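You operate a simulated robot arm through the tools that you are given. There is no shell and no other tool. Be economical: measure what you need, move in short steps, check, and stop when the job is done.

You run a simulated two-armed robot. Do the job below in one go: nothing can be reset, and whatever is moved stays where it is left.

## Task
Turn the checker pair knob to 3-1. Put the green cap from the middle of the motor bench on the short ledge. Put the blue cartridge on the short ledge away on the top of the air bench. Put the green cartridge on the bench under the kitting rack away on the top of the air bench. Pick up the push tool with one hand, pass it to the other hand and put it on the front of the surface plate. Put the yellow cap on the bench under the kitting rack away on the top of the drawer bench. Do these in any order.

Only the result counts: the job must be done as asked and must still hold three seconds after the hand-in. Knocking over, shifting, dropping, spilling or breaking anything else fails it. A push-on lid holds only when it is set on centred and level and pressed home; a screw cap is set on level and turned clockwise until tight.

## Robot
Two 7-joint arms with two-finger parallel grippers on one trunk, on a base that drives. Base frame: it is fixed to the floor where the robot stands at the start and does not move with it; the origin is under the middle of the robot, x ahead of it, y to its left, z up. Readings come in cm, rad, newtons and seconds.
The left shoulder is at the start at [8, 13.1, 94.7], the right one opposite. With the tool pointing down near the work surface each hand reaches from about 40 to 86 cm from the robot's upright axis, wherever it stands, measured 20 degrees to its own side. Places, roughly: blue cartridge (4x4x9 cm) [90, -150, 80]; checker pair knob [70, -10, 90]; front of the surface plate (29x12 cm) [-140, 238, 84]; green cap [-150, -50, 75]; green cartridge (4x4x9 cm) [110, -140, 80]; push tool (4x4x12 cm) [120, -150, 80]; short ledge (67x23 cm) [86, -128, 76]; top of the air bench [400, -240, 80]; top of the drawer bench [400, 250, 80]; yellow cap (11x11x7 cm) [130, -130, 80]. Payload 1.57 kg a hand.
The tool frame of a hand sits at the grasp point between the pads (the TCP): z along the fingers, y along the line on which they close. The tips reach 3 cm beyond it. The gripper opens to 11 cm. The fingers are 2.4 cm wide and 1.2 cm thick; the gripper's body (4.8 by 11.2 cm) begins 7.8 cm behind the TCP.
Orientation is told as [roll, pitch, yaw] about the base's x, y, z axes, in that order, counted from this pose: with the fingers straight down and closing along the base's y, the tool's x points along the base's -x, its y along +y and its z along -z.

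## Interface
- The arms move only by the tool servo_tool. It takes "left_series", "right_series" or both (then of equal length, played together; a hand with none holds still); each is text: rows parted by semicolons, each of 7 numbers parted by spaces: the shift along the tool's x, y, z in cm, then the turn, a rotation vector about the tool's x, y, z in degrees, then the opening in per cent of the stroke, from 0 (shut) to 100 (fully open). In form: x y z ax ay az grip; .... A call has 1 to 8 rows; each row shifts and turns the commanded pose from where the row before left it, along the tool's axes as they then stand. A row lasts 0.2 s, in which the tool goes at most 5 cm and 0.15 rad; a call with a longer step from one row to the next is refused whole, and so is a gripper value outside its range. A pose out of reach is approached as far as the arm can. The call stops where the force on the tool passes 40 N (or 10 N more than at its start, if that is more) or the arm is blocked; 0.2 s more then pass. The fingers move at their own pace (about 10.8 cm/s each) and stop on an object; they squeeze with about 22 N. The grip force told is the motor's: it shows also when the fingers shut on nothing. Time passes only in rows, and 0.2 s behind the last, so rows that do not move let the fingers close. The reply holds the time, the measured pose of the TCP, the force on the tool along the base axes, the opening and the grip force, in the units named above and with some noise, with the torque about the TCP (base axes, N m) and any sound that the robot's microphone picked up.
- Cameras (640 x 400 px; columns grow to the right, rows downward): "scene" is now at [-4.71, -0.14, 143.69]; the picture's right is [-0.04, -1.00, 0.00], its down [-0.39, 0.01, -0.92] and it looks along [0.92, -0.03, -0.39] (base axes); focal length 252 px, centre (320, 200). "left" rides on the left gripper at [7, -1.6, -14.1] in its tool frame; the picture's right is [0.23, 0.97, 0.00], its down [-0.86, 0.20, -0.48] and it looks along [-0.47, 0.11, 0.88] (tool axes); focal length 222 px, centre (320, 200). "right" rides on the right gripper at [7, 1.6, -14.1] in its tool frame; the picture's right is [-0.23, 0.97, 0.00], its down [-0.86, -0.20, -0.48] and it looks along [-0.47, -0.11, 0.88] (tool axes); focal length 222 px, centre (320, 200). There is no depth. A picture from a camera that has moved, and an enlarged one, comes with that camera's place and axes in the base frame and with its lens.
- grab_frame(camera): a new picture of that camera. It takes no simulated time.
- steer(legs): drives the robot by 1 to 6 legs, each [ahead, left, turn to the left] in cm, cm and rad, along the robot's own axes; the way and the turn of a leg run together, so that a leg with both is an arc; at most 150 cm and 3.142 rad a leg. The arms and the cameras ride along, it lands a little off, and it stops where it bumps. It gives what a move gives.
- aim_head(pan, tilt): turns the head with the scene camera to pan (to the left, within 1.902 rad either way) and tilt (down, from -0.506 to 1.204), counted from straight ahead of the robot. It gives what a move gives.
- enlarge(camera, box): a new picture of the part [left, top, right, bottom] of that camera's present view, enlarged. It takes no simulated time.
- close_job(): hands the job in; it is judged then, once.

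Go step by step. Nothing tells you exact positions but the pictures and the camera data: compare them with the known pose of the tool, close in by small moves and look again before you grip or let go. The budget is 186 turns and 174 pictures, counting those below and the enlarged ones. Unless the task says otherwise, let go and move clear before handing in.

The tools are called after "Call:" by a JSON object that holds its "method" and its "body". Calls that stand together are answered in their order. servo_tool: Moves the arms, as the interface text tells. Its arguments: {"type":"object","properties":{"left_series":{"type":"string"},"right_series":{"type":"string"}},"required":[]} The other tools are called the same way: steer (legs) drives the base; aim_head (pan, tilt) turns the head that bears the scene camera; grab_frame (camera) takes a picture; enlarge (camera, box) takes an enlarged picture of a part of a camera's view; close_job () hands the job in.

At the start:

```text
time_s: 0.0
left_position: [48.91, 14.9, 125.02]
left_tool_rot: [0.0, 0.0, 0.0]
left_wrist_force: [0.0, 0.6, -0.5]
left_torque: [0.01, -0.01, 0.0]
left_width: 10.99
left_gripper_force: 0.0
right_position: [52.13, -28.02, 125.1]
right_tool_rot: [-0.001, 0.0, 0.0]
right_wrist_force: [-0.1, -0.1, -0.1]
right_torque: [0.0, -0.03, -0.01]
right_width: 11.0
right_gripper_force: 0.2
robot x, y, heading: [0.09, 0.06, -0.0]
head pan, tilt: [-0.038, 0.403]
```

scene: 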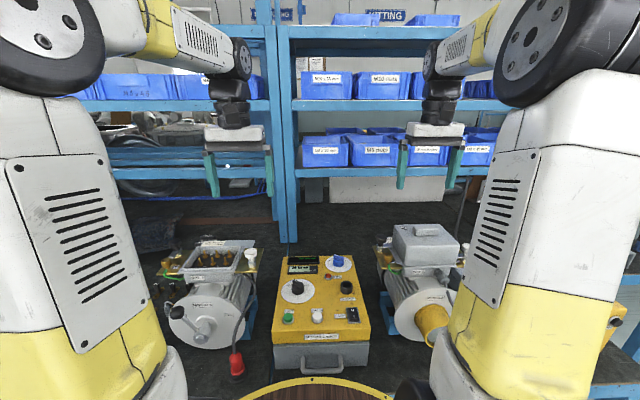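
right: 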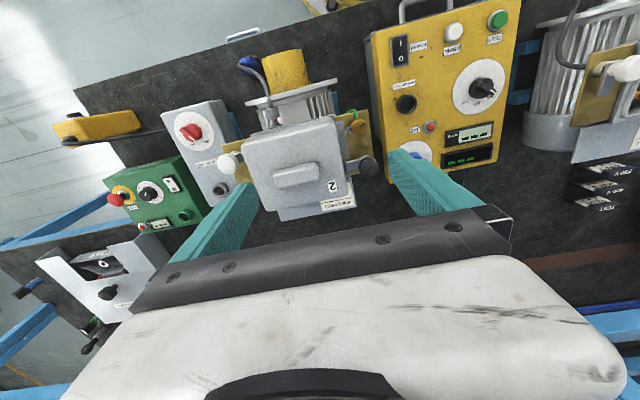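
left: 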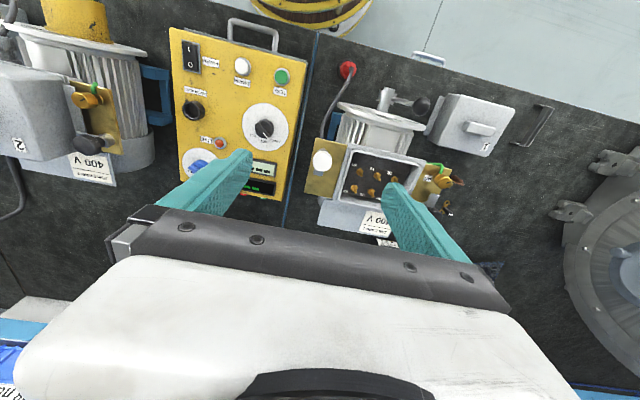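

I see the yellow checker ahead with two knobs (black dial and a blue one). I'll zoom in on it to read the labels.

Call:
{"method": "enlarge", "body": {"camera": "scene", "box": [260, 240, 380, 350]}}

Call:
{"method": "enlarge", "body": {"camera": "left", "box": [160, 20, 320, 210]}}

```text
3.64 times, centred on (320, 295) of scene
camera zoom: at [-4.71, -0.14, 143.69], right [-0.04, -1.0, 0.0], down [-0.39, 0.01, -0.92], along [0.92, -0.03, -0.39], focal length 915 px, centre (320, -146)
```

zoom: 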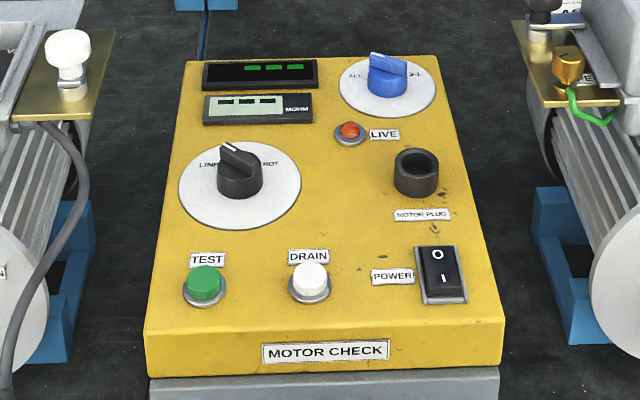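

```text
2.11 times, centred on (240, 115) of left
camera zoom: at [41.92, 13.38, 139.03], right [-0.23, 0.97, 0.0], down [0.86, 0.2, 0.48], along [0.47, 0.11, -0.88], focal length 468 px, centre (488, 379)
```

zoom: 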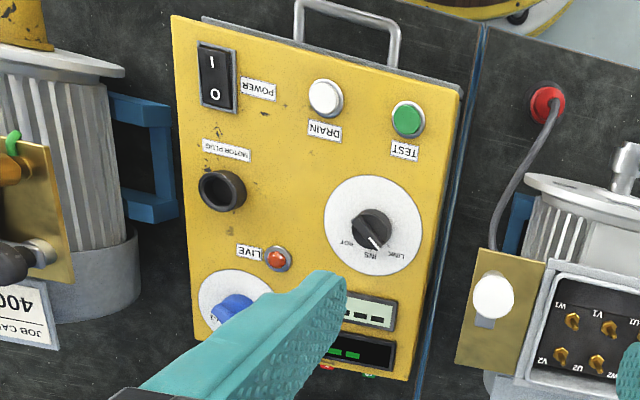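

The blue knob has pair labels (ALL … 3-1). A closer zoom will give the knob's marks.

Call:
{"method": "enlarge", "body": {"camera": "scene", "box": [320, 248, 352, 274]}}

Call:
{"method": "enlarge", "body": {"camera": "right", "box": [380, 60, 520, 180]}}

```text
15.38 times, centred on (336, 261) of scene
camera zoom: at [-4.71, -0.14, 143.69], right [-0.04, -1.0, 0.0], down [-0.39, 0.01, -0.92], along [0.92, -0.03, -0.39], focal length 3870 px, centre (74, -738)
```

zoom: 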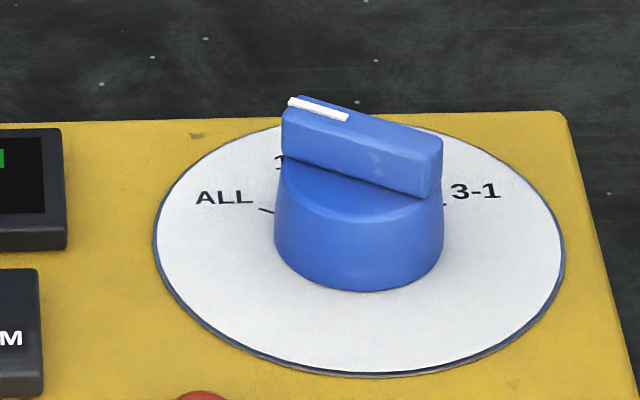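

```text
3.33 times, centred on (450, 120) of right
camera zoom: at [45.05, -26.39, 139.17], right [0.23, 0.97, 0.0], down [0.86, -0.2, 0.48], along [0.47, -0.11, -0.88], focal length 740 px, centre (-113, 467)
```

zoom: 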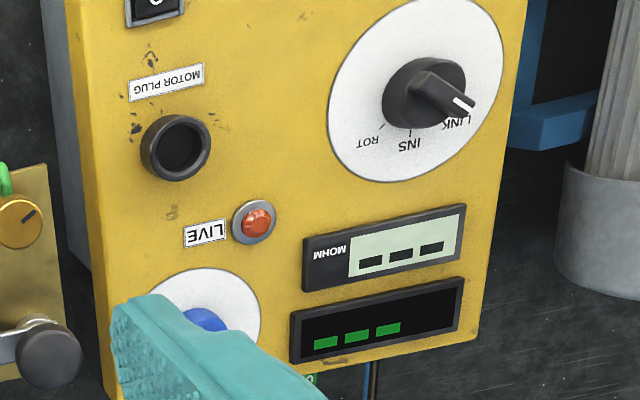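

The pair knob is the blue one, now near 1-2; 3-1 is to the right. I'll bring the right hand above it for a better look.

Call:
{"method": "servo_tool", "body": {"right_series": "-2 2.6 3 0 0 0 100; -2.2 2.6 3 0 0 0 100; -2.2 2.6 3 0 0 0 100; -2.2 2.6 3 0 0 0 100; -2.2 2.6 3 0 0 0 100; -2.2 2.6 2 0 0 0 100; -2 2.6 2 0 0 0 100"}}

Call:
{"method": "grab_frame", "body": {"camera": "right"}}

Call:
{"method": "grab_frame", "body": {"camera": "left"}}

```text
time_s: 1.6
left_position: [48.94, 14.89, 124.92]
left_tool_rot: [0.0, 0.0, 0.0]
left_wrist_force: [0.3, -1.4, -0.2]
left_torque: [0.08, 0.0, 0.01]
left_width: 11.0
left_gripper_force: 0.2
right_position: [66.92, -9.64, 106.07]
right_tool_rot: [0.0, 0.0, 0.001]
right_wrist_force: [-0.4, 0.2, 0.6]
right_torque: [0.05, -0.01, -0.01]
right_width: 11.01
right_gripper_force: 0.1
robot x, y, heading: [0.08, 0.24, 0.001]
head pan, tilt: [-0.038, 0.403]
```

```text
166 pictures are left
camera right: at [59.99, -7.93, 120.24], right [0.23, 0.97, 0.0], down [0.86, -0.2, 0.48], along [0.47, -0.11, -0.88], focal length 222 px, centre (320, 200)
```

right: 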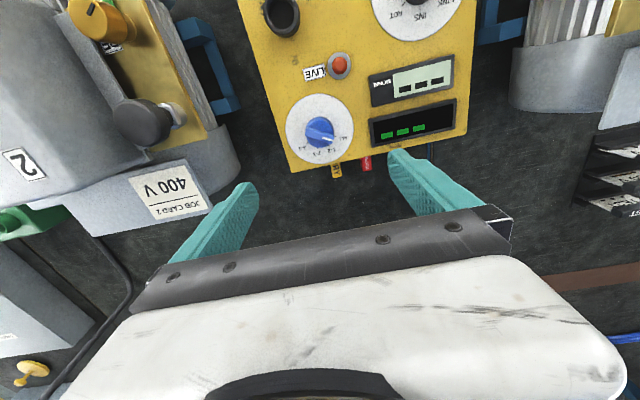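

```text
165 pictures are left
camera left: at [41.91, 13.35, 139.04], right [-0.23, 0.97, 0.0], down [0.86, 0.2, 0.48], along [0.47, 0.11, -0.88], focal length 222 px, centre (320, 200)
```

left: 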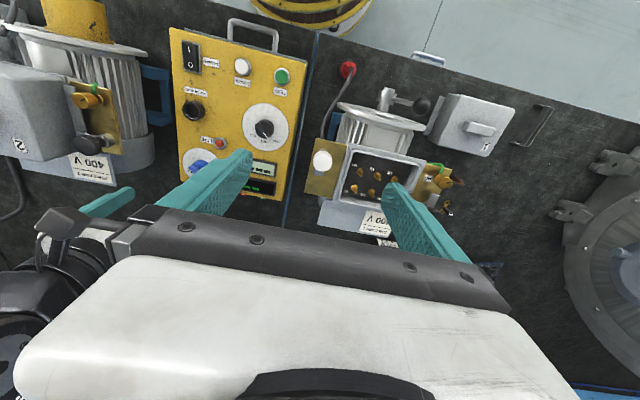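

Call:
{"method": "enlarge", "body": {"camera": "right", "box": [270, 80, 370, 180]}}

```text
4.00 times, centred on (320, 130) of right
camera zoom: at [59.99, -7.93, 120.24], right [0.23, 0.97, 0.0], down [0.86, -0.2, 0.48], along [0.47, -0.11, -0.88], focal length 888 px, centre (320, 480)
```

zoom: 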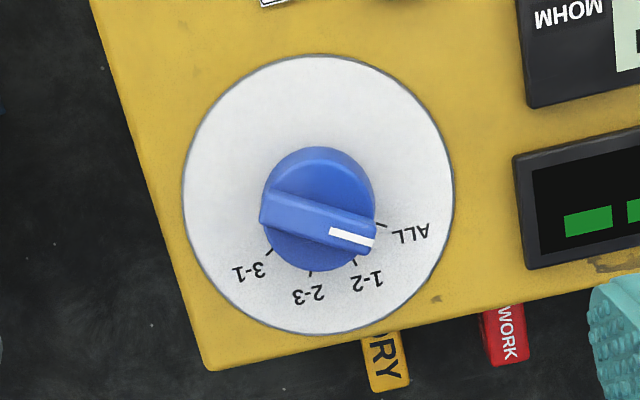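

The blue knob stands at ALL (about 55° left of forward); 3-1 is about 55° right. I'll turn the hand +57° so the fingers straddle the bar, and lower a bit.

Call:
{"method": "servo_tool", "body": {"right_series": "0.2 0 0.8 0 0 -8.14 40; 0.2 0 0.8 0 0 -8.14 40; 0.2 0 0.8 0 0 -8.14 40; 0.2 0 0.8 0 0 -8.14 40; 0 0 0.8 0 0 -8.14 40; 0 0 0.8 0 0 -8.14 40; 0 0 0.8 0 0 -8.14 40; 0 0 0 0 0 0 40"}}

Call:
{"method": "grab_frame", "body": {"camera": "right"}}

Call:
{"method": "enlarge", "body": {"camera": "scene", "box": [280, 190, 400, 290]}}

```text
time_s: 3.4
left_position: [48.96, 14.95, 125.06]
left_tool_rot: [-0.001, 0.0, 0.0]
left_wrist_force: [-0.6, 0.2, -0.7]
left_torque: [0.02, 0.01, -0.01]
left_width: 11.0
left_gripper_force: 0.1
right_position: [66.2, -9.74, 100.58]
right_tool_rot: [0.0, 0.0, 0.997]
right_wrist_force: [-0.9, 1.0, 0.7]
right_torque: [-0.01, 0.0, -0.01]
right_width: 4.41
right_gripper_force: 0.1
robot x, y, heading: [0.13, 0.09, -0.001]
head pan, tilt: [-0.038, 0.403]
```

```text
163 pictures are left
camera right: at [61.07, -14.74, 114.65], right [-0.69, 0.72, 0.0], down [0.63, 0.61, 0.48], along [0.34, 0.33, -0.88], focal length 222 px, centre (320, 200)
```

right: 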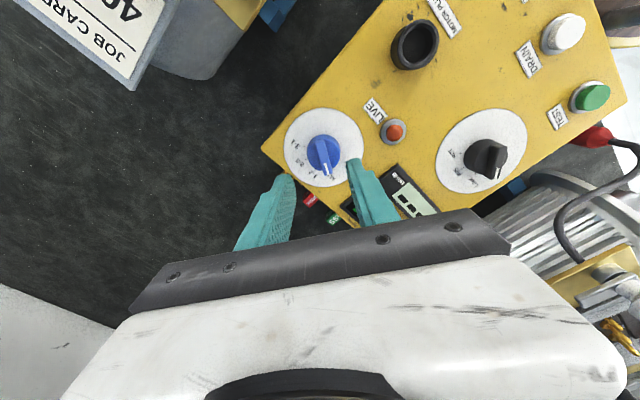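

```text
4.00 times, centred on (340, 240) of scene
camera zoom: at [-4.71, -0.14, 143.69], right [-0.04, -1.0, 0.0], down [-0.39, 0.01, -0.92], along [0.92, -0.03, -0.39], focal length 1006 px, centre (240, 40)
```

zoom: 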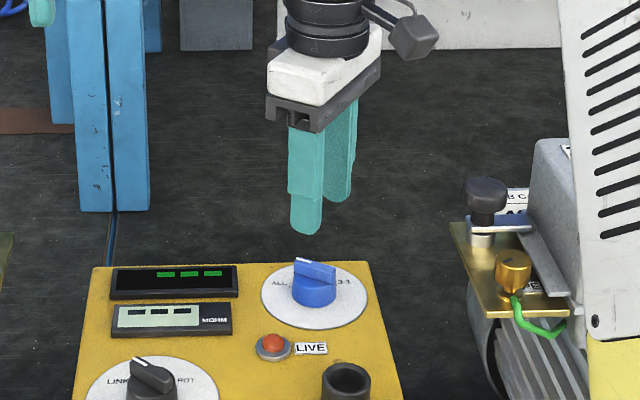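

Call:
{"method": "enlarge", "body": {"camera": "right", "box": [280, 100, 370, 200]}}

Call:
{"method": "enlarge", "body": {"camera": "scene", "box": [328, 230, 388, 280]}}

```text
4.00 times, centred on (325, 150) of right
camera zoom: at [61.07, -14.74, 114.65], right [-0.69, 0.72, 0.0], down [0.63, 0.61, 0.48], along [0.34, 0.33, -0.88], focal length 888 px, centre (300, 400)
```

zoom: 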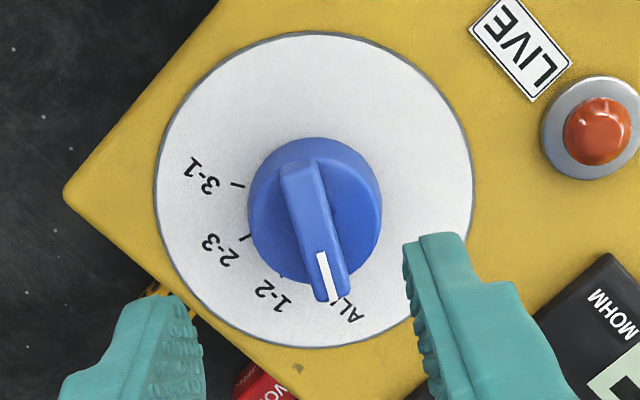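

```text
8.00 times, centred on (358, 255) of scene
camera zoom: at [-4.71, -0.14, 143.69], right [-0.04, -1.0, 0.0], down [-0.39, 0.01, -0.92], along [0.92, -0.03, -0.39], focal length 2012 px, centre (16, -240)
```

zoom: 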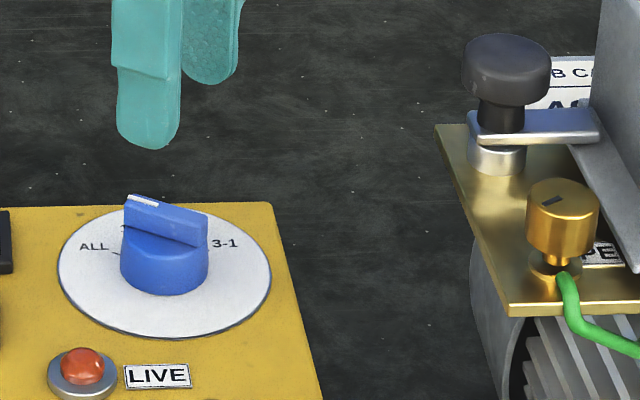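

Call:
{"method": "servo_tool", "body": {"right_series": "0.1 0.46 1 0 0 -2 40; 0 0 2 0 0 0 40; 0 0 2 0 0 0 35; 0 0 0.6 0 0 0 30; 0 0 0 0 0 0 30"}}

Call:
{"method": "enlarge", "body": {"camera": "right", "box": [260, 100, 380, 220]}}

Call:
{"method": "enlarge", "body": {"camera": "scene", "box": [318, 230, 368, 280]}}

```text
time_s: 4.6
left_position: [48.92, 14.87, 124.84]
left_tool_rot: [0.0, 0.001, 0.0]
left_wrist_force: [0.2, -0.1, -0.3]
left_torque: [-0.04, -0.02, 0.0]
left_width: 10.99
left_gripper_force: 0.0
right_position: [65.71, -9.74, 94.79]
right_tool_rot: [-0.001, 0.0, 1.03]
right_wrist_force: [0.7, -0.4, 0.7]
right_torque: [-0.03, 0.02, 0.03]
right_width: 3.3
right_gripper_force: 0.1
robot x, y, heading: [-0.05, -0.08, 0.005]
head pan, tilt: [-0.038, 0.403]
```

```text
3.33 times, centred on (320, 160) of right
camera zoom: at [60.84, -14.79, 108.92], right [-0.72, 0.7, 0.0], down [0.61, 0.63, 0.48], along [0.33, 0.34, -0.88], focal length 740 px, centre (320, 333)
```

zoom: 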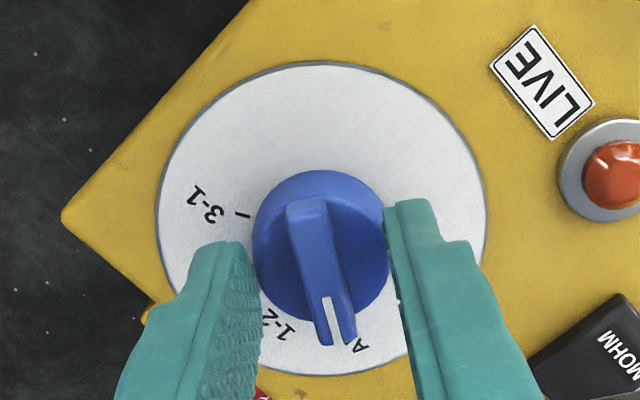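

```text
8.00 times, centred on (343, 255) of scene
camera zoom: at [-4.71, -0.14, 143.69], right [-0.04, -1.0, 0.0], down [-0.39, 0.01, -0.92], along [0.92, -0.03, -0.39], focal length 2012 px, centre (136, -240)
```

zoom: 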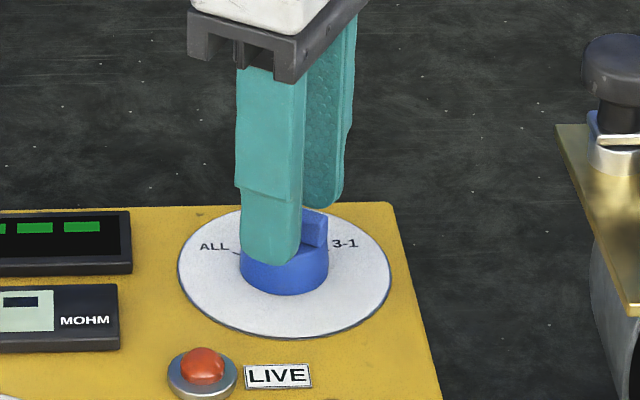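

Fingers straddle the bar just above the cylinder. I close on it.

Call:
{"method": "servo_tool", "body": {"right_series": "0 0 0.2 0 0 0 10; 0 0 0 0 0 0 0; 0 0 0 0 0 0 0"}}

Call:
{"method": "enlarge", "body": {"camera": "right", "box": [260, 100, 380, 220]}}

```text
time_s: 5.4
left_position: [48.91, 14.98, 124.92]
left_tool_rot: [-0.001, 0.0, -0.001]
left_wrist_force: [-0.7, 0.2, 0.3]
left_torque: [-0.01, 0.0, -0.01]
left_width: 11.0
left_gripper_force: 0.2
right_position: [65.73, -9.81, 94.58]
right_tool_rot: [0.0, 0.001, 1.028]
right_wrist_force: [-0.6, 1.8, 3.8]
right_torque: [-0.1, 0.15, 0.0]
right_width: 0.96
right_gripper_force: 28.1
robot x, y, heading: [-0.13, -0.06, 0.001]
head pan, tilt: [-0.038, 0.403]
```

```text
3.33 times, centred on (320, 160) of right
camera zoom: at [60.81, -14.85, 108.76], right [-0.72, 0.7, 0.0], down [0.61, 0.63, 0.48], along [0.33, 0.34, -0.88], focal length 740 px, centre (320, 333)
```

zoom: 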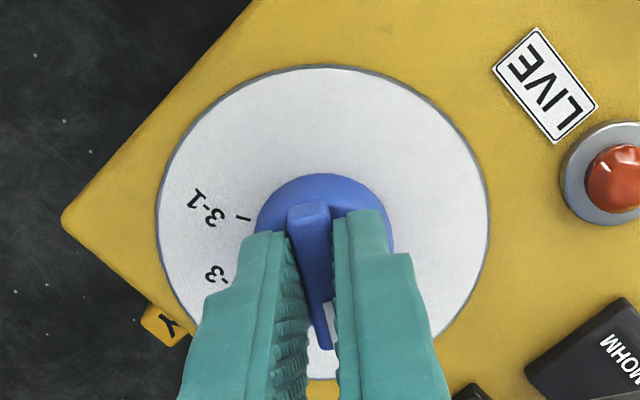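

Call:
{"method": "servo_tool", "body": {"right_series": "0 0 0 0 0 8.2 0; 0 0 0 0 0 8.2 0; 0 0 0 0 0 8.2 0; 0 0 0 0 0 8.2 0; 0 0 0 0 0 8.2 0; 0 0 0 0 0 8.2 0; 0 0 0 0 0 8.2 0"}}

Call:
{"method": "enlarge", "body": {"camera": "right", "box": [260, 100, 380, 220]}}

```text
time_s: 7.0
left_position: [48.86, 15.03, 124.88]
left_tool_rot: [-0.001, -0.001, -0.001]
left_wrist_force: [0.1, 0.4, 0.4]
left_torque: [0.01, 0.0, 0.0]
left_width: 11.0
left_gripper_force: 0.1
right_position: [65.59, -9.39, 94.63]
right_tool_rot: [0.004, -0.001, 0.029]
right_wrist_force: [-14.7, 25.9, 9.4]
right_torque: [0.51, 0.96, 0.08]
right_width: 0.98
right_gripper_force: 28.0
robot x, y, heading: [-0.27, -0.14, -0.002]
head pan, tilt: [-0.038, 0.403]
```

```text
3.33 times, centred on (320, 160) of right
camera zoom: at [58.65, -8.05, 108.77], right [0.2, 0.98, 0.0], down [0.86, -0.18, 0.48], along [0.47, -0.09, -0.88], focal length 740 px, centre (320, 333)
```

zoom: 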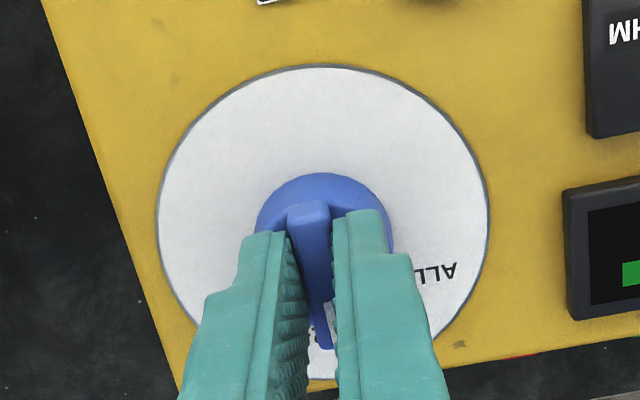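

Call:
{"method": "servo_tool", "body": {"right_series": "0.14 0.42 0 0 0 0 0; -0.01 0.064 0 0 0 8.4 0; -0.01 0.064 0 0 0 8.4 0; -0.01 0.064 0 0 0 8.4 0; -0.01 0.064 0 0 0 8.4 0; -0.01 0.064 0 0 0 8.4 0; -0.01 0.064 0 0 0 8.4 0"}}

Call:
{"method": "enlarge", "body": {"camera": "right", "box": [260, 100, 380, 220]}}

```text
time_s: 8.6
left_position: [48.92, 15.01, 124.86]
left_tool_rot: [0.0, -0.001, 0.0]
left_wrist_force: [0.1, -0.4, 0.5]
left_torque: [0.0, 0.0, -0.01]
left_width: 11.0
left_gripper_force: 0.1
right_position: [65.79, -9.14, 94.61]
right_tool_rot: [-0.002, 0.001, -0.856]
right_wrist_force: [-9.4, 11.7, 4.1]
right_torque: [0.64, 0.59, -0.02]
right_width: 0.98
right_gripper_force: 28.3
robot x, y, heading: [-0.21, 0.21, -0.002]
head pan, tilt: [-0.038, 0.403]
```

```text
3.33 times, centred on (320, 160) of right
camera zoom: at [62.44, -2.83, 108.76], right [0.88, 0.47, 0.0], down [0.41, -0.78, 0.48], along [0.22, -0.42, -0.88], focal length 740 px, centre (320, 333)
```

zoom: 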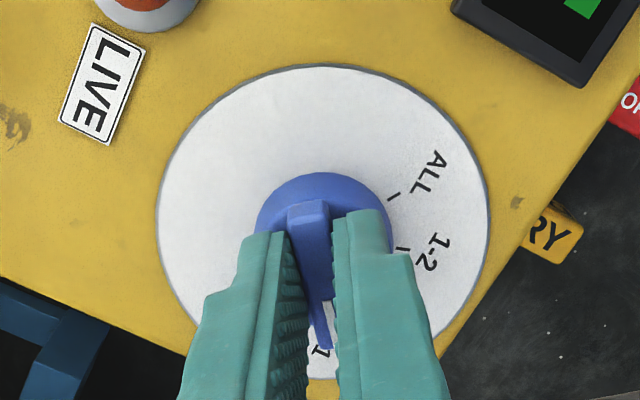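

Call:
{"method": "servo_tool", "body": {"right_series": "0.25 0.02 0 0 0 0 0; 0 0 0 0 0 0 20; 0 0 0 0 0 0 30; 0 0 -4 0 0 0 30; 0 0 -4 0 0 0 40; 0 0 -4 0 0 0 40"}}

Call:
{"method": "enlarge", "body": {"camera": "right", "box": [260, 100, 380, 220]}}

Call:
{"method": "enlarge", "body": {"camera": "scene", "box": [318, 230, 368, 280]}}

```text
time_s: 10.0
left_position: [48.97, 14.98, 125.07]
left_tool_rot: [0.001, 0.001, 0.001]
left_wrist_force: [0.3, 0.4, -0.3]
left_torque: [-0.01, 0.01, -0.01]
left_width: 11.02
left_gripper_force: 0.1
right_position: [65.51, -9.11, 106.56]
right_tool_rot: [-0.001, 0.001, -0.852]
right_wrist_force: [0.3, 0.0, 0.4]
right_torque: [0.02, 0.02, 0.03]
right_width: 4.4
right_gripper_force: 0.0
robot x, y, heading: [0.19, -0.21, 0.002]
head pan, tilt: [-0.038, 0.403]
```

```text
3.33 times, centred on (320, 160) of right
camera zoom: at [62.18, -2.71, 120.61], right [0.88, 0.47, 0.0], down [0.41, -0.78, 0.48], along [0.22, -0.42, -0.88], focal length 740 px, centre (320, 333)
```

zoom: 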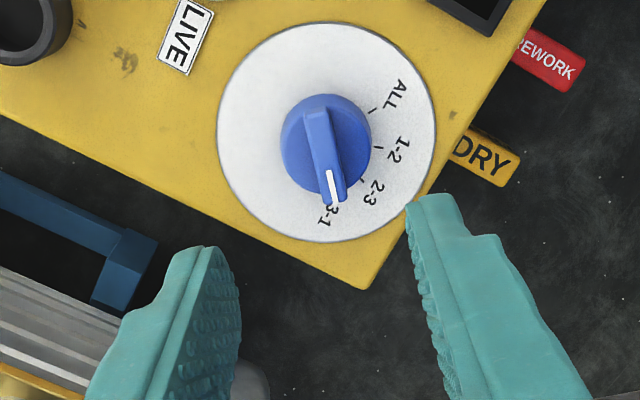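

```text
8.00 times, centred on (343, 255) of scene
camera zoom: at [-4.69, -0.13, 143.69], right [-0.04, -1.0, 0.0], down [-0.39, 0.01, -0.92], along [0.92, -0.03, -0.39], focal length 2012 px, centre (136, -240)
```

zoom: 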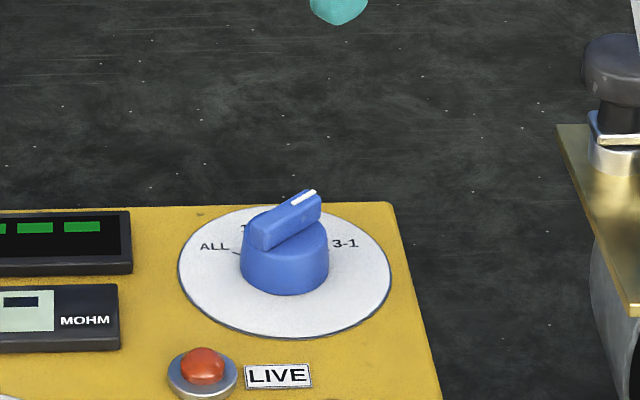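

The knob now points at 3-1. Next I return the right hand and look around to the right.

Call:
{"method": "servo_tool", "body": {"right_series": "0 0 -4 0 0 -8.3 60; 0 0 -4 0 0 -8.3 100; 0 0 -4 0 0 -8.3 100; 0 0 -4 0 0 -8.3 100; 0 0 -3 0 0 -8.3 100; 0 0 0 0 0 -7 100; 0 -4 0 0 0 0 100; 4 -3 0 0 0 0 100"}}

Call:
{"method": "aim_head", "body": {"pan": -1.0, "tilt": 0.4}}

Call:
{"method": "grab_frame", "body": {"camera": "scene"}}

Call:
{"method": "aim_head", "body": {"pan": -1.85, "tilt": 0.3}}

Call:
{"method": "grab_frame", "body": {"camera": "scene"}}

Call:
{"method": "aim_head", "body": {"pan": 1.5, "tilt": 0.3}}

Call:
{"method": "grab_frame", "body": {"camera": "scene"}}

```text
time_s: 11.8
left_position: [49.11, 15.0, 124.82]
left_tool_rot: [-0.001, 0.002, 0.002]
left_wrist_force: [0.6, 0.7, 0.9]
left_torque: [-0.07, 0.07, -0.01]
left_width: 10.99
left_gripper_force: 0.2
right_position: [61.79, -16.06, 125.55]
right_tool_rot: [0.001, 0.003, -0.002]
right_wrist_force: [0.5, -0.5, -0.5]
right_torque: [-0.04, 0.08, 0.03]
right_width: 11.02
right_gripper_force: 0.0
robot x, y, heading: [-0.01, -0.17, -0.001]
head pan, tilt: [-0.038, 0.403]
```

```text
time_s: 13.0
left_position: [48.87, 14.99, 124.95]
left_tool_rot: [-0.001, -0.001, -0.002]
left_wrist_force: [-0.1, -0.2, -0.2]
left_torque: [-0.01, -0.02, -0.01]
left_width: 11.0
left_gripper_force: 0.0
right_position: [61.67, -16.13, 125.47]
right_tool_rot: [0.0, 0.0, -0.006]
right_wrist_force: [0.1, -0.2, -0.3]
right_torque: [0.0, 0.01, 0.0]
right_width: 11.0
right_gripper_force: 0.0
robot x, y, heading: [0.17, -0.25, 0.002]
head pan, tilt: [-1.0, 0.4]
```

```text
152 pictures are left
camera scene: at [-8.95, -7.58, 143.73], right [-0.84, -0.54, 0.0], down [-0.21, 0.33, -0.92], along [0.5, -0.77, -0.39], focal length 252 px, centre (320, 200)
```

scene: 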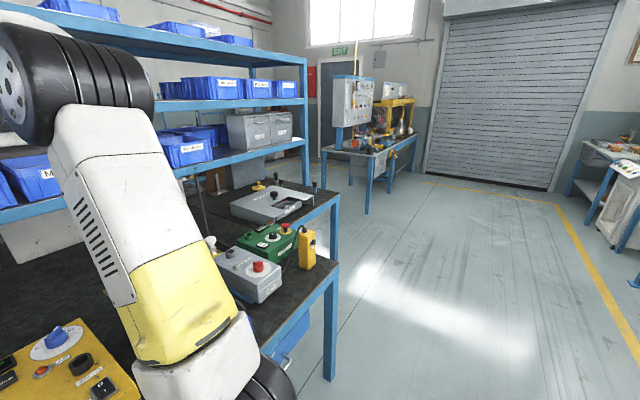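

```text
time_s: 14.2
left_position: [49.06, 14.85, 124.86]
left_tool_rot: [0.001, 0.0, 0.0]
left_wrist_force: [-0.9, -0.8, 0.7]
left_torque: [0.02, -0.04, 0.02]
left_width: 11.03
left_gripper_force: 0.1
right_position: [61.74, -16.13, 125.59]
right_tool_rot: [0.0, 0.0, -0.006]
right_wrist_force: [0.5, -0.9, -1.0]
right_torque: [0.04, -0.04, -0.01]
right_width: 11.03
right_gripper_force: 0.1
robot x, y, heading: [0.14, 0.12, -0.003]
head pan, tilt: [-1.85, 0.3]
```

```text
151 pictures are left
camera scene: at [-16.53, -8.77, 144.65], right [-0.96, 0.27, 0.0], down [0.08, 0.28, -0.96], along [-0.26, -0.92, -0.3], focal length 252 px, centre (320, 200)
```

scene: 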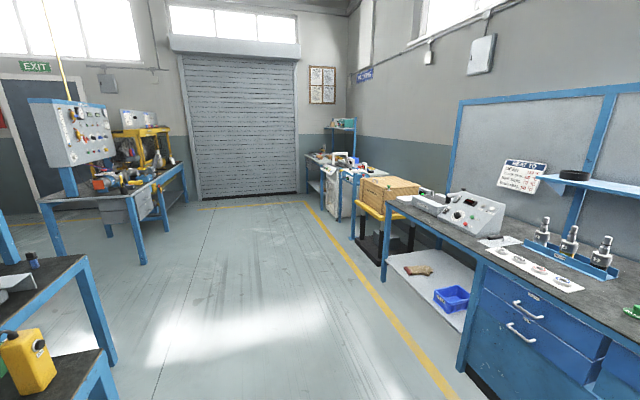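

```text
time_s: 17.0
left_position: [48.88, 14.9, 124.9]
left_tool_rot: [0.0, 0.0, -0.002]
left_wrist_force: [-0.1, 0.4, -0.4]
left_torque: [0.0, 0.01, -0.01]
left_width: 11.01
left_gripper_force: 0.0
right_position: [61.68, -16.17, 125.5]
right_tool_rot: [0.0, 0.0, -0.003]
right_wrist_force: [-0.8, 0.8, -0.7]
right_torque: [0.03, 0.0, 0.0]
right_width: 10.98
right_gripper_force: 0.0
robot x, y, heading: [-0.12, 0.04, 0.002]
head pan, tilt: [1.499, 0.3]
```

```text
150 pictures are left
camera scene: at [-13.29, 9.52, 144.65], right [1.0, -0.07, 0.0], down [-0.02, -0.29, -0.96], along [0.07, 0.95, -0.3], focal length 252 px, centre (320, 200)
```

scene: 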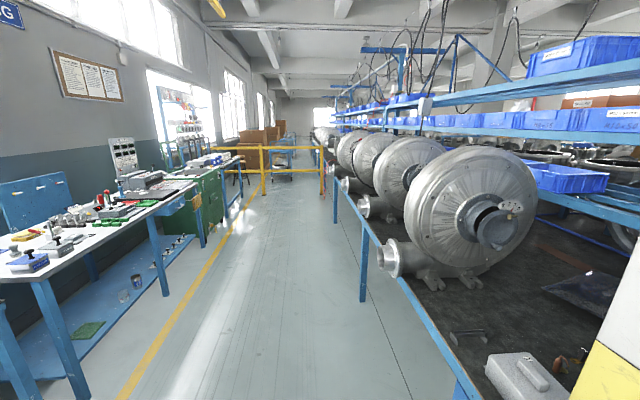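

The benches stretch to the right. I'll zoom onto the right end of the bench, where the ledge and kitting-rack bench should be.

Call:
{"method": "aim_head", "body": {"pan": -1.0, "tilt": 0.4}}

Call:
{"method": "enlarge", "body": {"camera": "scene", "box": [190, 140, 350, 240]}}

Call:
{"method": "enlarge", "body": {"camera": "scene", "box": [300, 60, 460, 200]}}

```text
time_s: 19.3
left_position: [48.99, 15.0, 124.94]
left_tool_rot: [0.0, 0.0, 0.001]
left_wrist_force: [-0.1, -0.2, 0.4]
left_torque: [-0.01, 0.0, -0.02]
left_width: 11.0
left_gripper_force: 0.1
right_position: [61.69, -16.02, 125.41]
right_tool_rot: [0.0, 0.0, -0.006]
right_wrist_force: [0.3, 0.1, -0.3]
right_torque: [-0.03, -0.02, -0.02]
right_width: 10.99
right_gripper_force: 0.1
robot x, y, heading: [-0.07, -0.08, -0.0]
head pan, tilt: [-1.0, 0.4]
```

```text
4.00 times, centred on (270, 190) of scene
camera zoom: at [-8.95, -7.58, 143.73], right [-0.84, -0.54, 0.0], down [-0.21, 0.33, -0.92], along [0.5, -0.77, -0.39], focal length 1006 px, centre (520, 240)
```

zoom: 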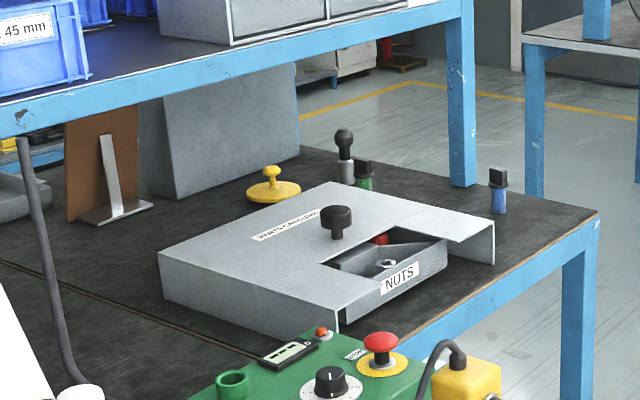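

```text
2.86 times, centred on (380, 130) of scene
camera zoom: at [-8.95, -7.58, 143.73], right [-0.84, -0.54, 0.0], down [-0.21, 0.33, -0.92], along [0.5, -0.77, -0.39], focal length 719 px, centre (149, 400)
```

zoom: 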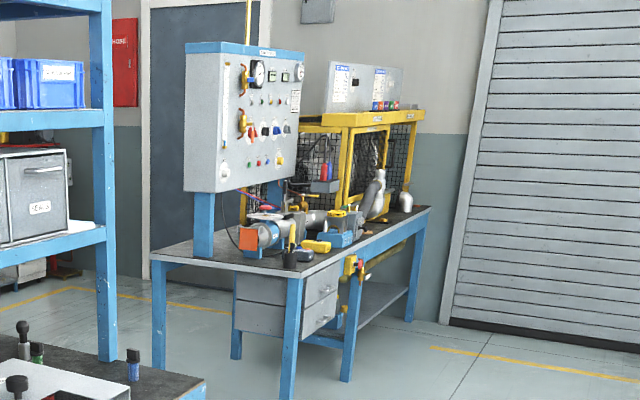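

I now see the yellow cap, push tool, green cartridge (under the rack shelf, x≈117–130) and blue cartridge (≈[89,-151]). I'll strafe right to stand before the ledge.

Call:
{"method": "steer", "body": {"legs": [[0, -132, 0]]}}

Call:
{"method": "aim_head", "body": {"pan": 0, "tilt": 0.6}}

Call:
{"method": "grab_frame", "body": {"camera": "scene"}}

```text
time_s: 25.8
left_position: [49.81, -114.29, 125.04]
left_tool_rot: [0.0, 0.0, 0.018]
left_wrist_force: [-0.1, 0.3, -0.7]
left_torque: [0.02, -0.03, -0.01]
left_width: 11.01
left_gripper_force: 0.0
right_position: [63.18, -144.96, 125.67]
right_tool_rot: [-0.001, 0.001, 0.014]
right_wrist_force: [-0.7, -0.5, 0.3]
right_torque: [-0.03, 0.0, 0.01]
right_width: 10.97
right_gripper_force: 0.1
robot x, y, heading: [1.09, -129.69, 0.017]
head pan, tilt: [-1.0, 0.4]
```

```text
time_s: 27.1
left_position: [49.86, -114.19, 124.92]
left_tool_rot: [0.002, -0.001, 0.017]
left_wrist_force: [0.6, 0.1, -0.2]
left_torque: [-0.03, 0.0, -0.01]
left_width: 10.99
left_gripper_force: 0.1
right_position: [63.16, -145.04, 125.62]
right_tool_rot: [-0.001, 0.0, 0.014]
right_wrist_force: [0.4, 0.2, -0.2]
right_torque: [0.0, -0.03, 0.01]
right_width: 10.99
right_gripper_force: 0.1
robot x, y, heading: [1.01, -130.03, 0.018]
head pan, tilt: [0.0, 0.6]
```

```text
147 pictures are left
camera scene: at [-3.94, -129.9, 141.91], right [0.02, -1.0, 0.0], down [-0.56, -0.01, -0.83], along [0.82, 0.01, -0.56], focal length 252 px, centre (320, 200)
```

scene: 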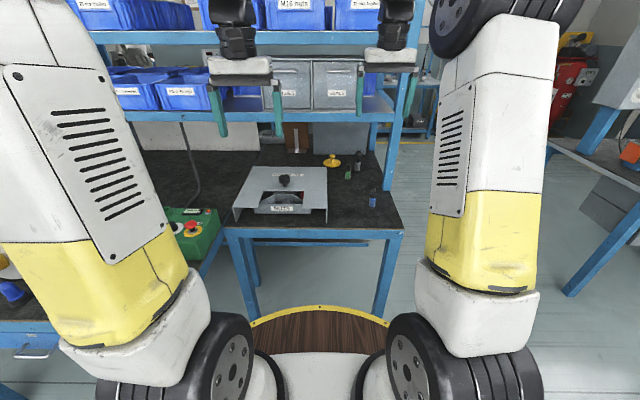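

Call:
{"method": "steer", "body": {"legs": [[20, -8, 0]]}}

Call:
{"method": "grab_frame", "body": {"camera": "scene"}}

Call:
{"method": "grab_frame", "body": {"camera": "right"}}

```text
time_s: 28.8
left_position: [69.95, -121.87, 124.89]
left_tool_rot: [0.001, 0.0, 0.017]
left_wrist_force: [-0.1, -0.1, 0.2]
left_torque: [0.0, -0.01, 0.0]
left_width: 10.98
left_gripper_force: 0.0
right_position: [83.36, -152.92, 125.68]
right_tool_rot: [0.0, 0.001, 0.012]
right_wrist_force: [-0.3, 0.8, 0.2]
right_torque: [-0.02, -0.03, 0.03]
right_width: 11.0
right_gripper_force: 0.0
robot x, y, heading: [21.58, -137.94, 0.017]
head pan, tilt: [0.0, 0.6]
```

```text
146 pictures are left
camera scene: at [16.27, -137.7, 141.9], right [0.02, -1.0, 0.0], down [-0.56, -0.01, -0.83], along [0.82, 0.01, -0.56], focal length 252 px, centre (320, 200)
```

scene: 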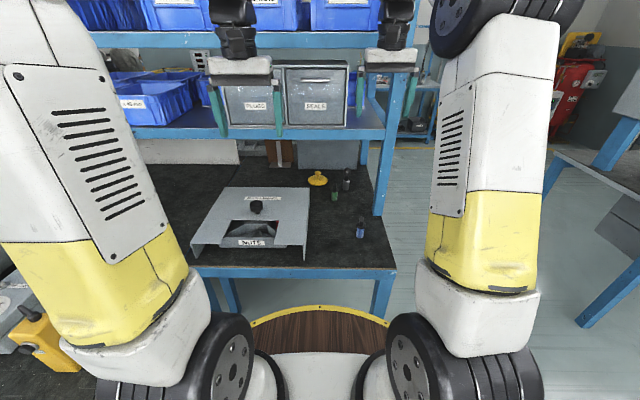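

```text
145 pictures are left
camera right: at [76.38, -151.33, 139.69], right [0.21, 0.98, 0.0], down [0.86, -0.19, 0.48], along [0.47, -0.1, -0.88], focal length 222 px, centre (320, 200)
```

right: 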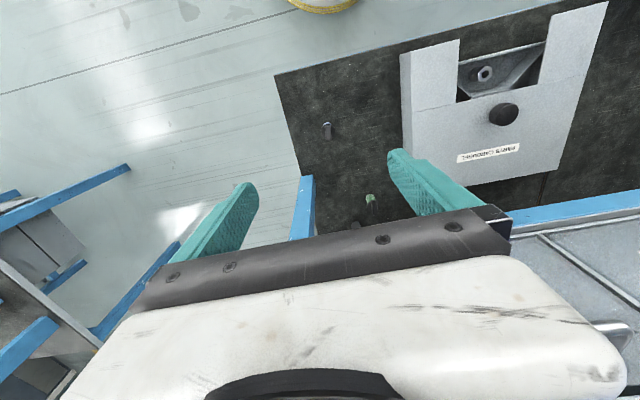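

Call:
{"method": "enlarge", "body": {"camera": "scene", "box": [270, 140, 400, 250]}}

Call:
{"method": "enlarge", "body": {"camera": "right", "box": [270, 100, 430, 240]}}

Call:
{"method": "grab_frame", "body": {"camera": "left"}}

```text
3.64 times, centred on (335, 195) of scene
camera zoom: at [16.27, -137.7, 141.9], right [0.02, -1.0, 0.0], down [-0.56, -0.01, -0.83], along [0.82, 0.01, -0.56], focal length 915 px, centre (266, 218)
```

zoom: 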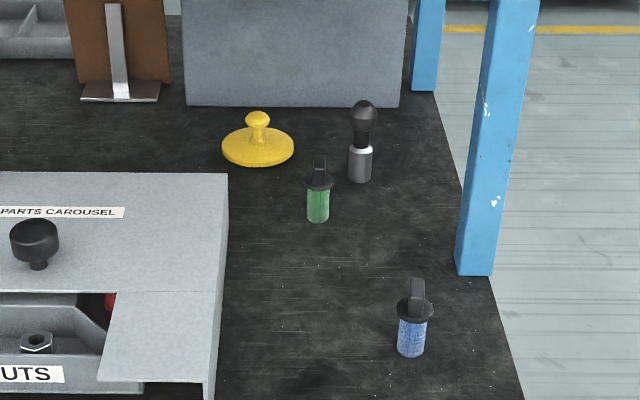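

```text
2.86 times, centred on (350, 170) of right
camera zoom: at [76.38, -151.33, 139.69], right [0.21, 0.98, 0.0], down [0.86, -0.19, 0.48], along [0.47, -0.1, -0.88], focal length 635 px, centre (234, 286)
```

zoom: 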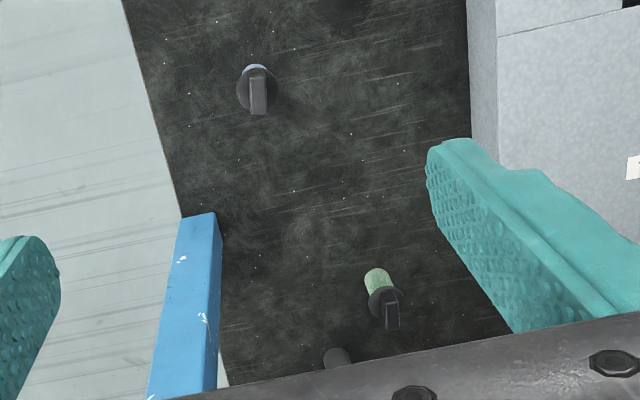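

```text
142 pictures are left
camera left: at [63.08, -123.68, 139.03], right [-0.24, 0.97, 0.0], down [0.85, 0.21, 0.48], along [0.46, 0.12, -0.88], focal length 222 px, centre (320, 200)
```

left: 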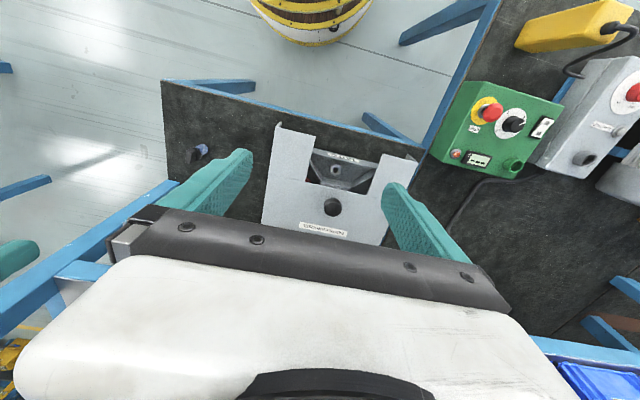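

Items located: blue (87.6,-151.8), green (112,-143), push tool (122,-149), yellow cap (128,-135), shelf underside ≈ z 108. I'll lower and slant the right hand so it can reach under the shelf, then step closer.

Call:
{"method": "servo_tool", "body": {"right_series": "2 0 4 0 0 0 60; 2 0 4 0 0 0 60; 2 0 4 0 0 0 60; 2 0 4 0 0 0 60; 2 0 4 0 0 0 60; 2 0 4 0 0 0 60"}}

Call:
{"method": "servo_tool", "body": {"right_series": "0 0 0 0 -8.4 0 60; 0 0 0 0 -8.4 0 60; 0 0 0 0 -8.4 0 60; 0 0 0 0 -8.4 0 60; 0 0 0 0 -8.4 0 60; 0 0 0 0 -8.4 0 60"}}

Call:
{"method": "steer", "body": {"legs": [[7, 0, 0]]}}

Call:
{"method": "grab_frame", "body": {"camera": "right"}}

Call:
{"method": "grab_frame", "body": {"camera": "scene"}}

```text
time_s: 30.2
left_position: [70.05, -122.02, 124.94]
left_tool_rot: [0.001, 0.0, 0.017]
left_wrist_force: [0.5, 1.3, 0.0]
left_torque: [-0.02, -0.04, -0.03]
left_width: 11.0
left_gripper_force: 0.1
right_position: [71.44, -153.34, 101.53]
right_tool_rot: [0.001, 0.001, 0.014]
right_wrist_force: [-0.2, -0.7, 0.5]
right_torque: [0.02, 0.02, -0.02]
right_width: 6.61
right_gripper_force: 0.0
robot x, y, heading: [21.42, -137.9, 0.017]
head pan, tilt: [0.0, 0.6]
```

```text
time_s: 31.6
left_position: [70.02, -122.0, 124.85]
left_tool_rot: [-0.001, 0.0, 0.017]
left_wrist_force: [0.2, 0.6, 0.0]
left_torque: [-0.01, -0.01, -0.02]
left_width: 10.99
left_gripper_force: 0.0
right_position: [73.91, -154.02, 102.51]
right_tool_rot: [-0.02, -0.786, -0.012]
right_wrist_force: [0.5, 1.5, -0.1]
right_torque: [-0.13, 0.13, -0.02]
right_width: 6.63
right_gripper_force: 0.0
right hand out of reach, approached as far as the arm can: row 5, 6
robot x, y, heading: [21.66, -138.18, 0.017]
head pan, tilt: [0.0, 0.6]
```

```text
time_s: 32.6
left_position: [77.14, -121.81, 125.01]
left_tool_rot: [0.0, -0.001, 0.019]
left_wrist_force: [0.2, -0.4, 0.7]
left_torque: [0.0, -0.01, -0.04]
left_width: 10.97
left_gripper_force: 0.1
right_position: [81.01, -153.71, 102.52]
right_tool_rot: [-0.038, -0.791, 0.023]
right_wrist_force: [0.7, -0.9, -0.5]
right_torque: [-0.01, 0.02, -0.01]
right_width: 6.63
right_gripper_force: 0.1
robot x, y, heading: [28.16, -138.3, 0.018]
head pan, tilt: [0.0, 0.6]
```

```text
141 pictures are left
camera right: at [66.18, -151.89, 107.44], right [0.16, 0.98, 0.14], down [0.26, -0.17, 0.95], along [0.95, -0.12, -0.28], focal length 222 px, centre (320, 200)
```

right: 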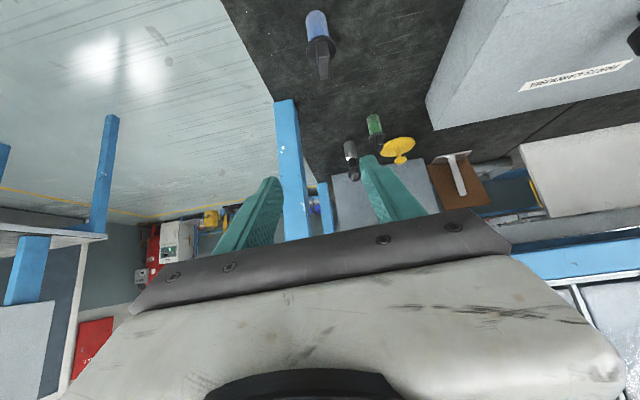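

```text
140 pictures are left
camera scene: at [23.28, -137.58, 141.9], right [0.02, -1.0, 0.0], down [-0.56, -0.01, -0.83], along [0.82, 0.02, -0.56], focal length 252 px, centre (320, 200)
```

scene: 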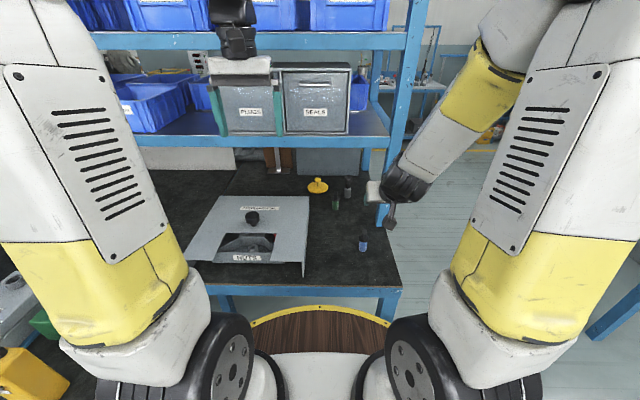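

Call:
{"method": "enlarge", "body": {"camera": "right", "box": [290, 100, 430, 190]}}

Call:
{"method": "enlarge", "body": {"camera": "scene", "box": [300, 165, 390, 260]}}

```text
4.44 times, centred on (360, 145) of right
camera zoom: at [66.18, -151.89, 107.44], right [0.16, 0.98, 0.14], down [0.26, -0.17, 0.95], along [0.95, -0.12, -0.28], focal length 987 px, centre (142, 444)
```

zoom: 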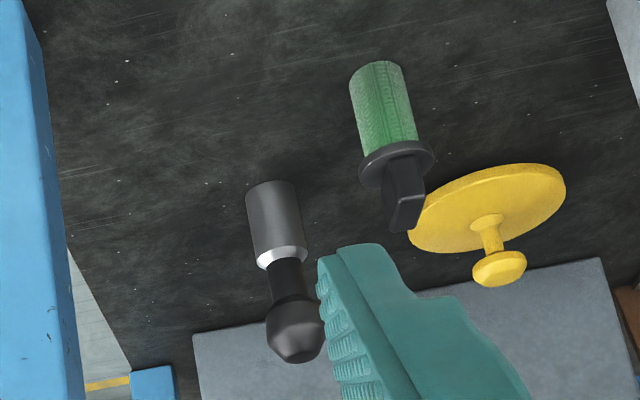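

```text
4.21 times, centred on (345, 212) of scene
camera zoom: at [23.28, -137.58, 141.9], right [0.02, -1.0, 0.0], down [-0.56, -0.01, -0.83], along [0.82, 0.02, -0.56], focal length 1059 px, centre (215, 147)
```

zoom: 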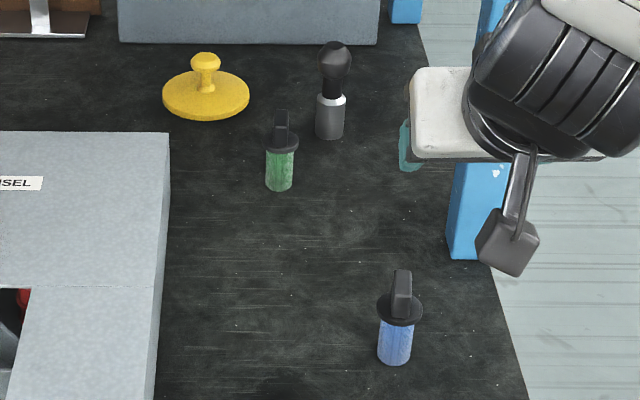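

Right hand slanted well. I'll move it forward above the blue cartridge toward the push tool with open fingers, then look.

Call:
{"method": "servo_tool", "body": {"right_series": "-2.2 0.84 3.78 0 0 0 60; -2.2 0.84 3.78 0 0 0 60; -2.2 0.84 3.78 0 0 0 60; -2.2 0.84 3.78 0 0 0 60; -2.2 0.84 3.78 0 0 0 60; 0 0 0 0 0 0 60"}}

Call:
{"method": "grab_frame", "body": {"camera": "right"}}

Call:
{"method": "enlarge", "body": {"camera": "scene", "box": [270, 110, 450, 260]}}

```text
time_s: 34.0
left_position: [77.08, -121.91, 124.94]
left_tool_rot: [-0.002, 0.001, 0.019]
left_wrist_force: [-0.4, -0.5, -0.6]
left_torque: [-0.02, 0.02, 0.03]
left_width: 11.0
left_gripper_force: 0.1
right_position: [102.24, -149.79, 96.68]
right_tool_rot: [-0.038, -0.793, 0.025]
right_wrist_force: [0.5, 0.0, 0.6]
right_torque: [-0.02, -0.05, 0.03]
right_width: 6.58
right_gripper_force: 0.0
robot x, y, heading: [28.44, -137.78, 0.019]
head pan, tilt: [0.0, 0.6]
```

```text
137 pictures are left
camera right: at [87.29, -147.93, 101.6], right [0.16, 0.98, 0.14], down [0.26, -0.17, 0.95], along [0.95, -0.12, -0.28], focal length 222 px, centre (320, 200)
```

right: 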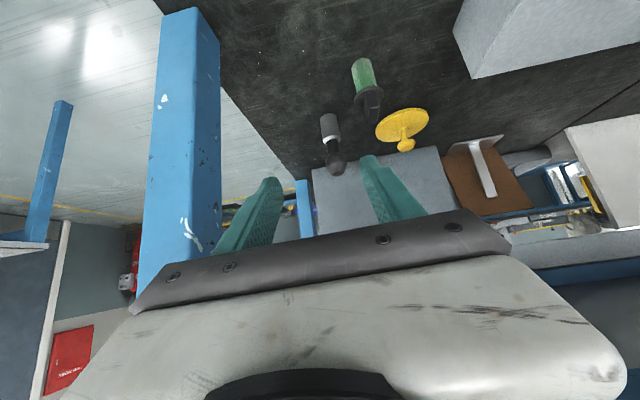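

```text
2.67 times, centred on (360, 185) of scene
camera zoom: at [23.31, -137.58, 141.9], right [0.02, -1.0, 0.0], down [-0.56, -0.01, -0.82], along [0.82, 0.02, -0.57], focal length 671 px, centre (213, 240)
```

zoom: 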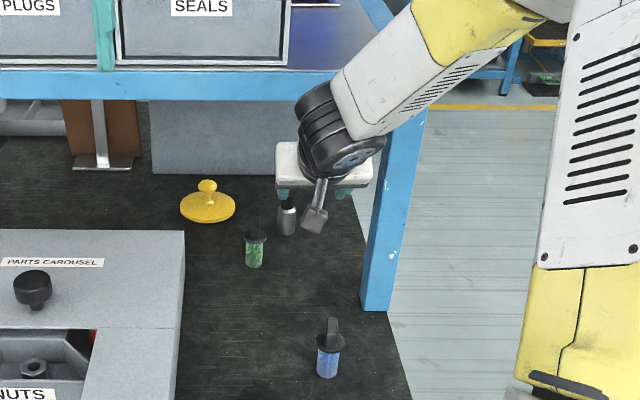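

The right forearm would come near the rack post, so I'll use the left hand to fetch the push tool and retract the right one.

Call:
{"method": "servo_tool", "body": {"right_series": "2.46 -1.14 -4 0 0 0 60; 2.46 -1.14 -4 0 0 0 60; 2.46 -1.14 -4 0 0 0 60; 2.46 -1.14 -4 0 0 0 60; 2.46 -1.14 -4 0 0 0 60; 2.46 -1.14 -4 0 0 0 60; 2.46 -1.14 -4 0 0 0 60", "left_series": "0 0 3.6 0 0 2.9 100; 0 0 3.6 0 0 2.9 80; 0 0 3.6 0 0 2.9 60; 0 0 3.6 0 0 2.9 60; 0 -1 3.6 0 0 2.9 60; -0.5 -1 3.6 0 0 2.9 60; -0.5 -1 3.6 0 0 2.9 60"}}

Call:
{"method": "servo_tool", "body": {"left_series": "0 0 0 0 -8.4 0 60; 0 0 0 0 -8.4 0 60; 0 0 0 0 -8.4 0 60; 0 0 0 0 -8.4 0 60; 0 0 0 0 -8.4 0 60; 0 0 0 0 -4 0 60; 0 0 0 0 0 0 60"}}

Call:
{"method": "grab_frame", "body": {"camera": "scene"}}

Call:
{"method": "grab_frame", "body": {"camera": "left"}}

```text
time_s: 35.6
left_position: [77.28, -125.18, 99.66]
left_tool_rot: [0.001, -0.001, -0.337]
left_wrist_force: [-0.2, -1.7, -0.3]
left_torque: [0.12, -0.02, -0.01]
left_width: 6.62
left_gripper_force: 0.0
right_position: [77.85, -160.08, 107.41]
right_tool_rot: [-0.04, -0.783, -0.018]
right_wrist_force: [2.0, 5.0, 2.0]
right_torque: [-0.3, 0.22, -0.33]
right_width: 6.61
right_gripper_force: 0.2
right hand out of reach, approached as far as the arm can: row 5, 6, 7
robot x, y, heading: [28.26, -137.73, 0.022]
head pan, tilt: [0.0, 0.6]
```

```text
time_s: 37.2
left_position: [80.09, -124.77, 100.64]
left_tool_rot: [-0.002, -0.802, -0.336]
left_wrist_force: [-0.5, 0.7, 0.7]
left_torque: [-0.01, 0.01, -0.01]
left_width: 6.59
left_gripper_force: 0.1
left hand out of reach, approached as far as the arm can: row 5, 6
right_position: [78.05, -158.31, 107.59]
right_tool_rot: [-0.038, -0.786, 0.023]
right_wrist_force: [-0.9, 0.5, 0.5]
right_torque: [0.0, -0.04, 0.02]
right_width: 6.62
right_gripper_force: 0.0
robot x, y, heading: [28.17, -137.7, 0.022]
head pan, tilt: [0.0, 0.6]
```

```text
135 pictures are left
camera scene: at [23.3, -137.57, 141.9], right [0.02, -1.0, 0.0], down [-0.56, -0.01, -0.82], along [0.82, 0.02, -0.57], focal length 252 px, centre (320, 200)
```

scene: 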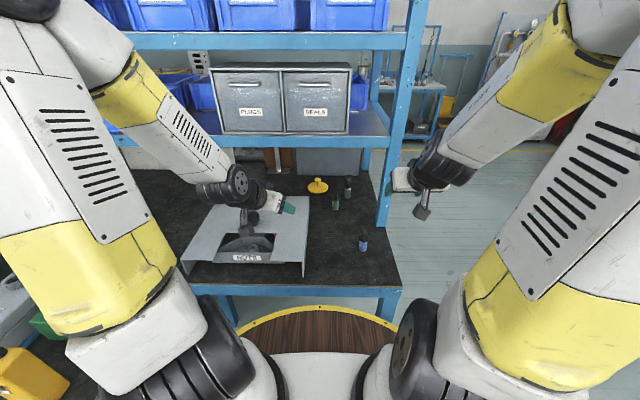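

```text
134 pictures are left
camera left: at [65.45, -121.27, 105.43], right [0.17, 0.97, -0.16], down [0.3, 0.11, 0.95], along [0.94, -0.21, -0.28], focal length 222 px, centre (320, 200)
```

left: 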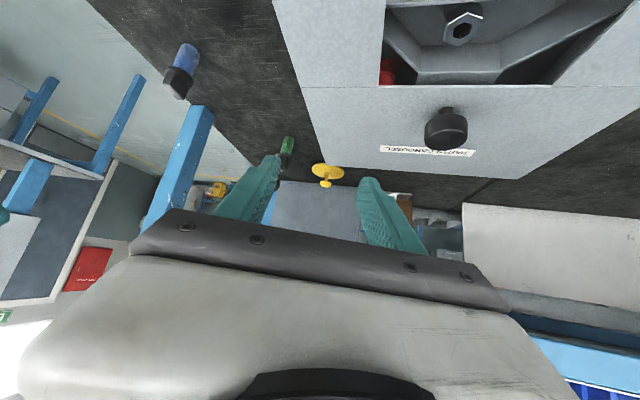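

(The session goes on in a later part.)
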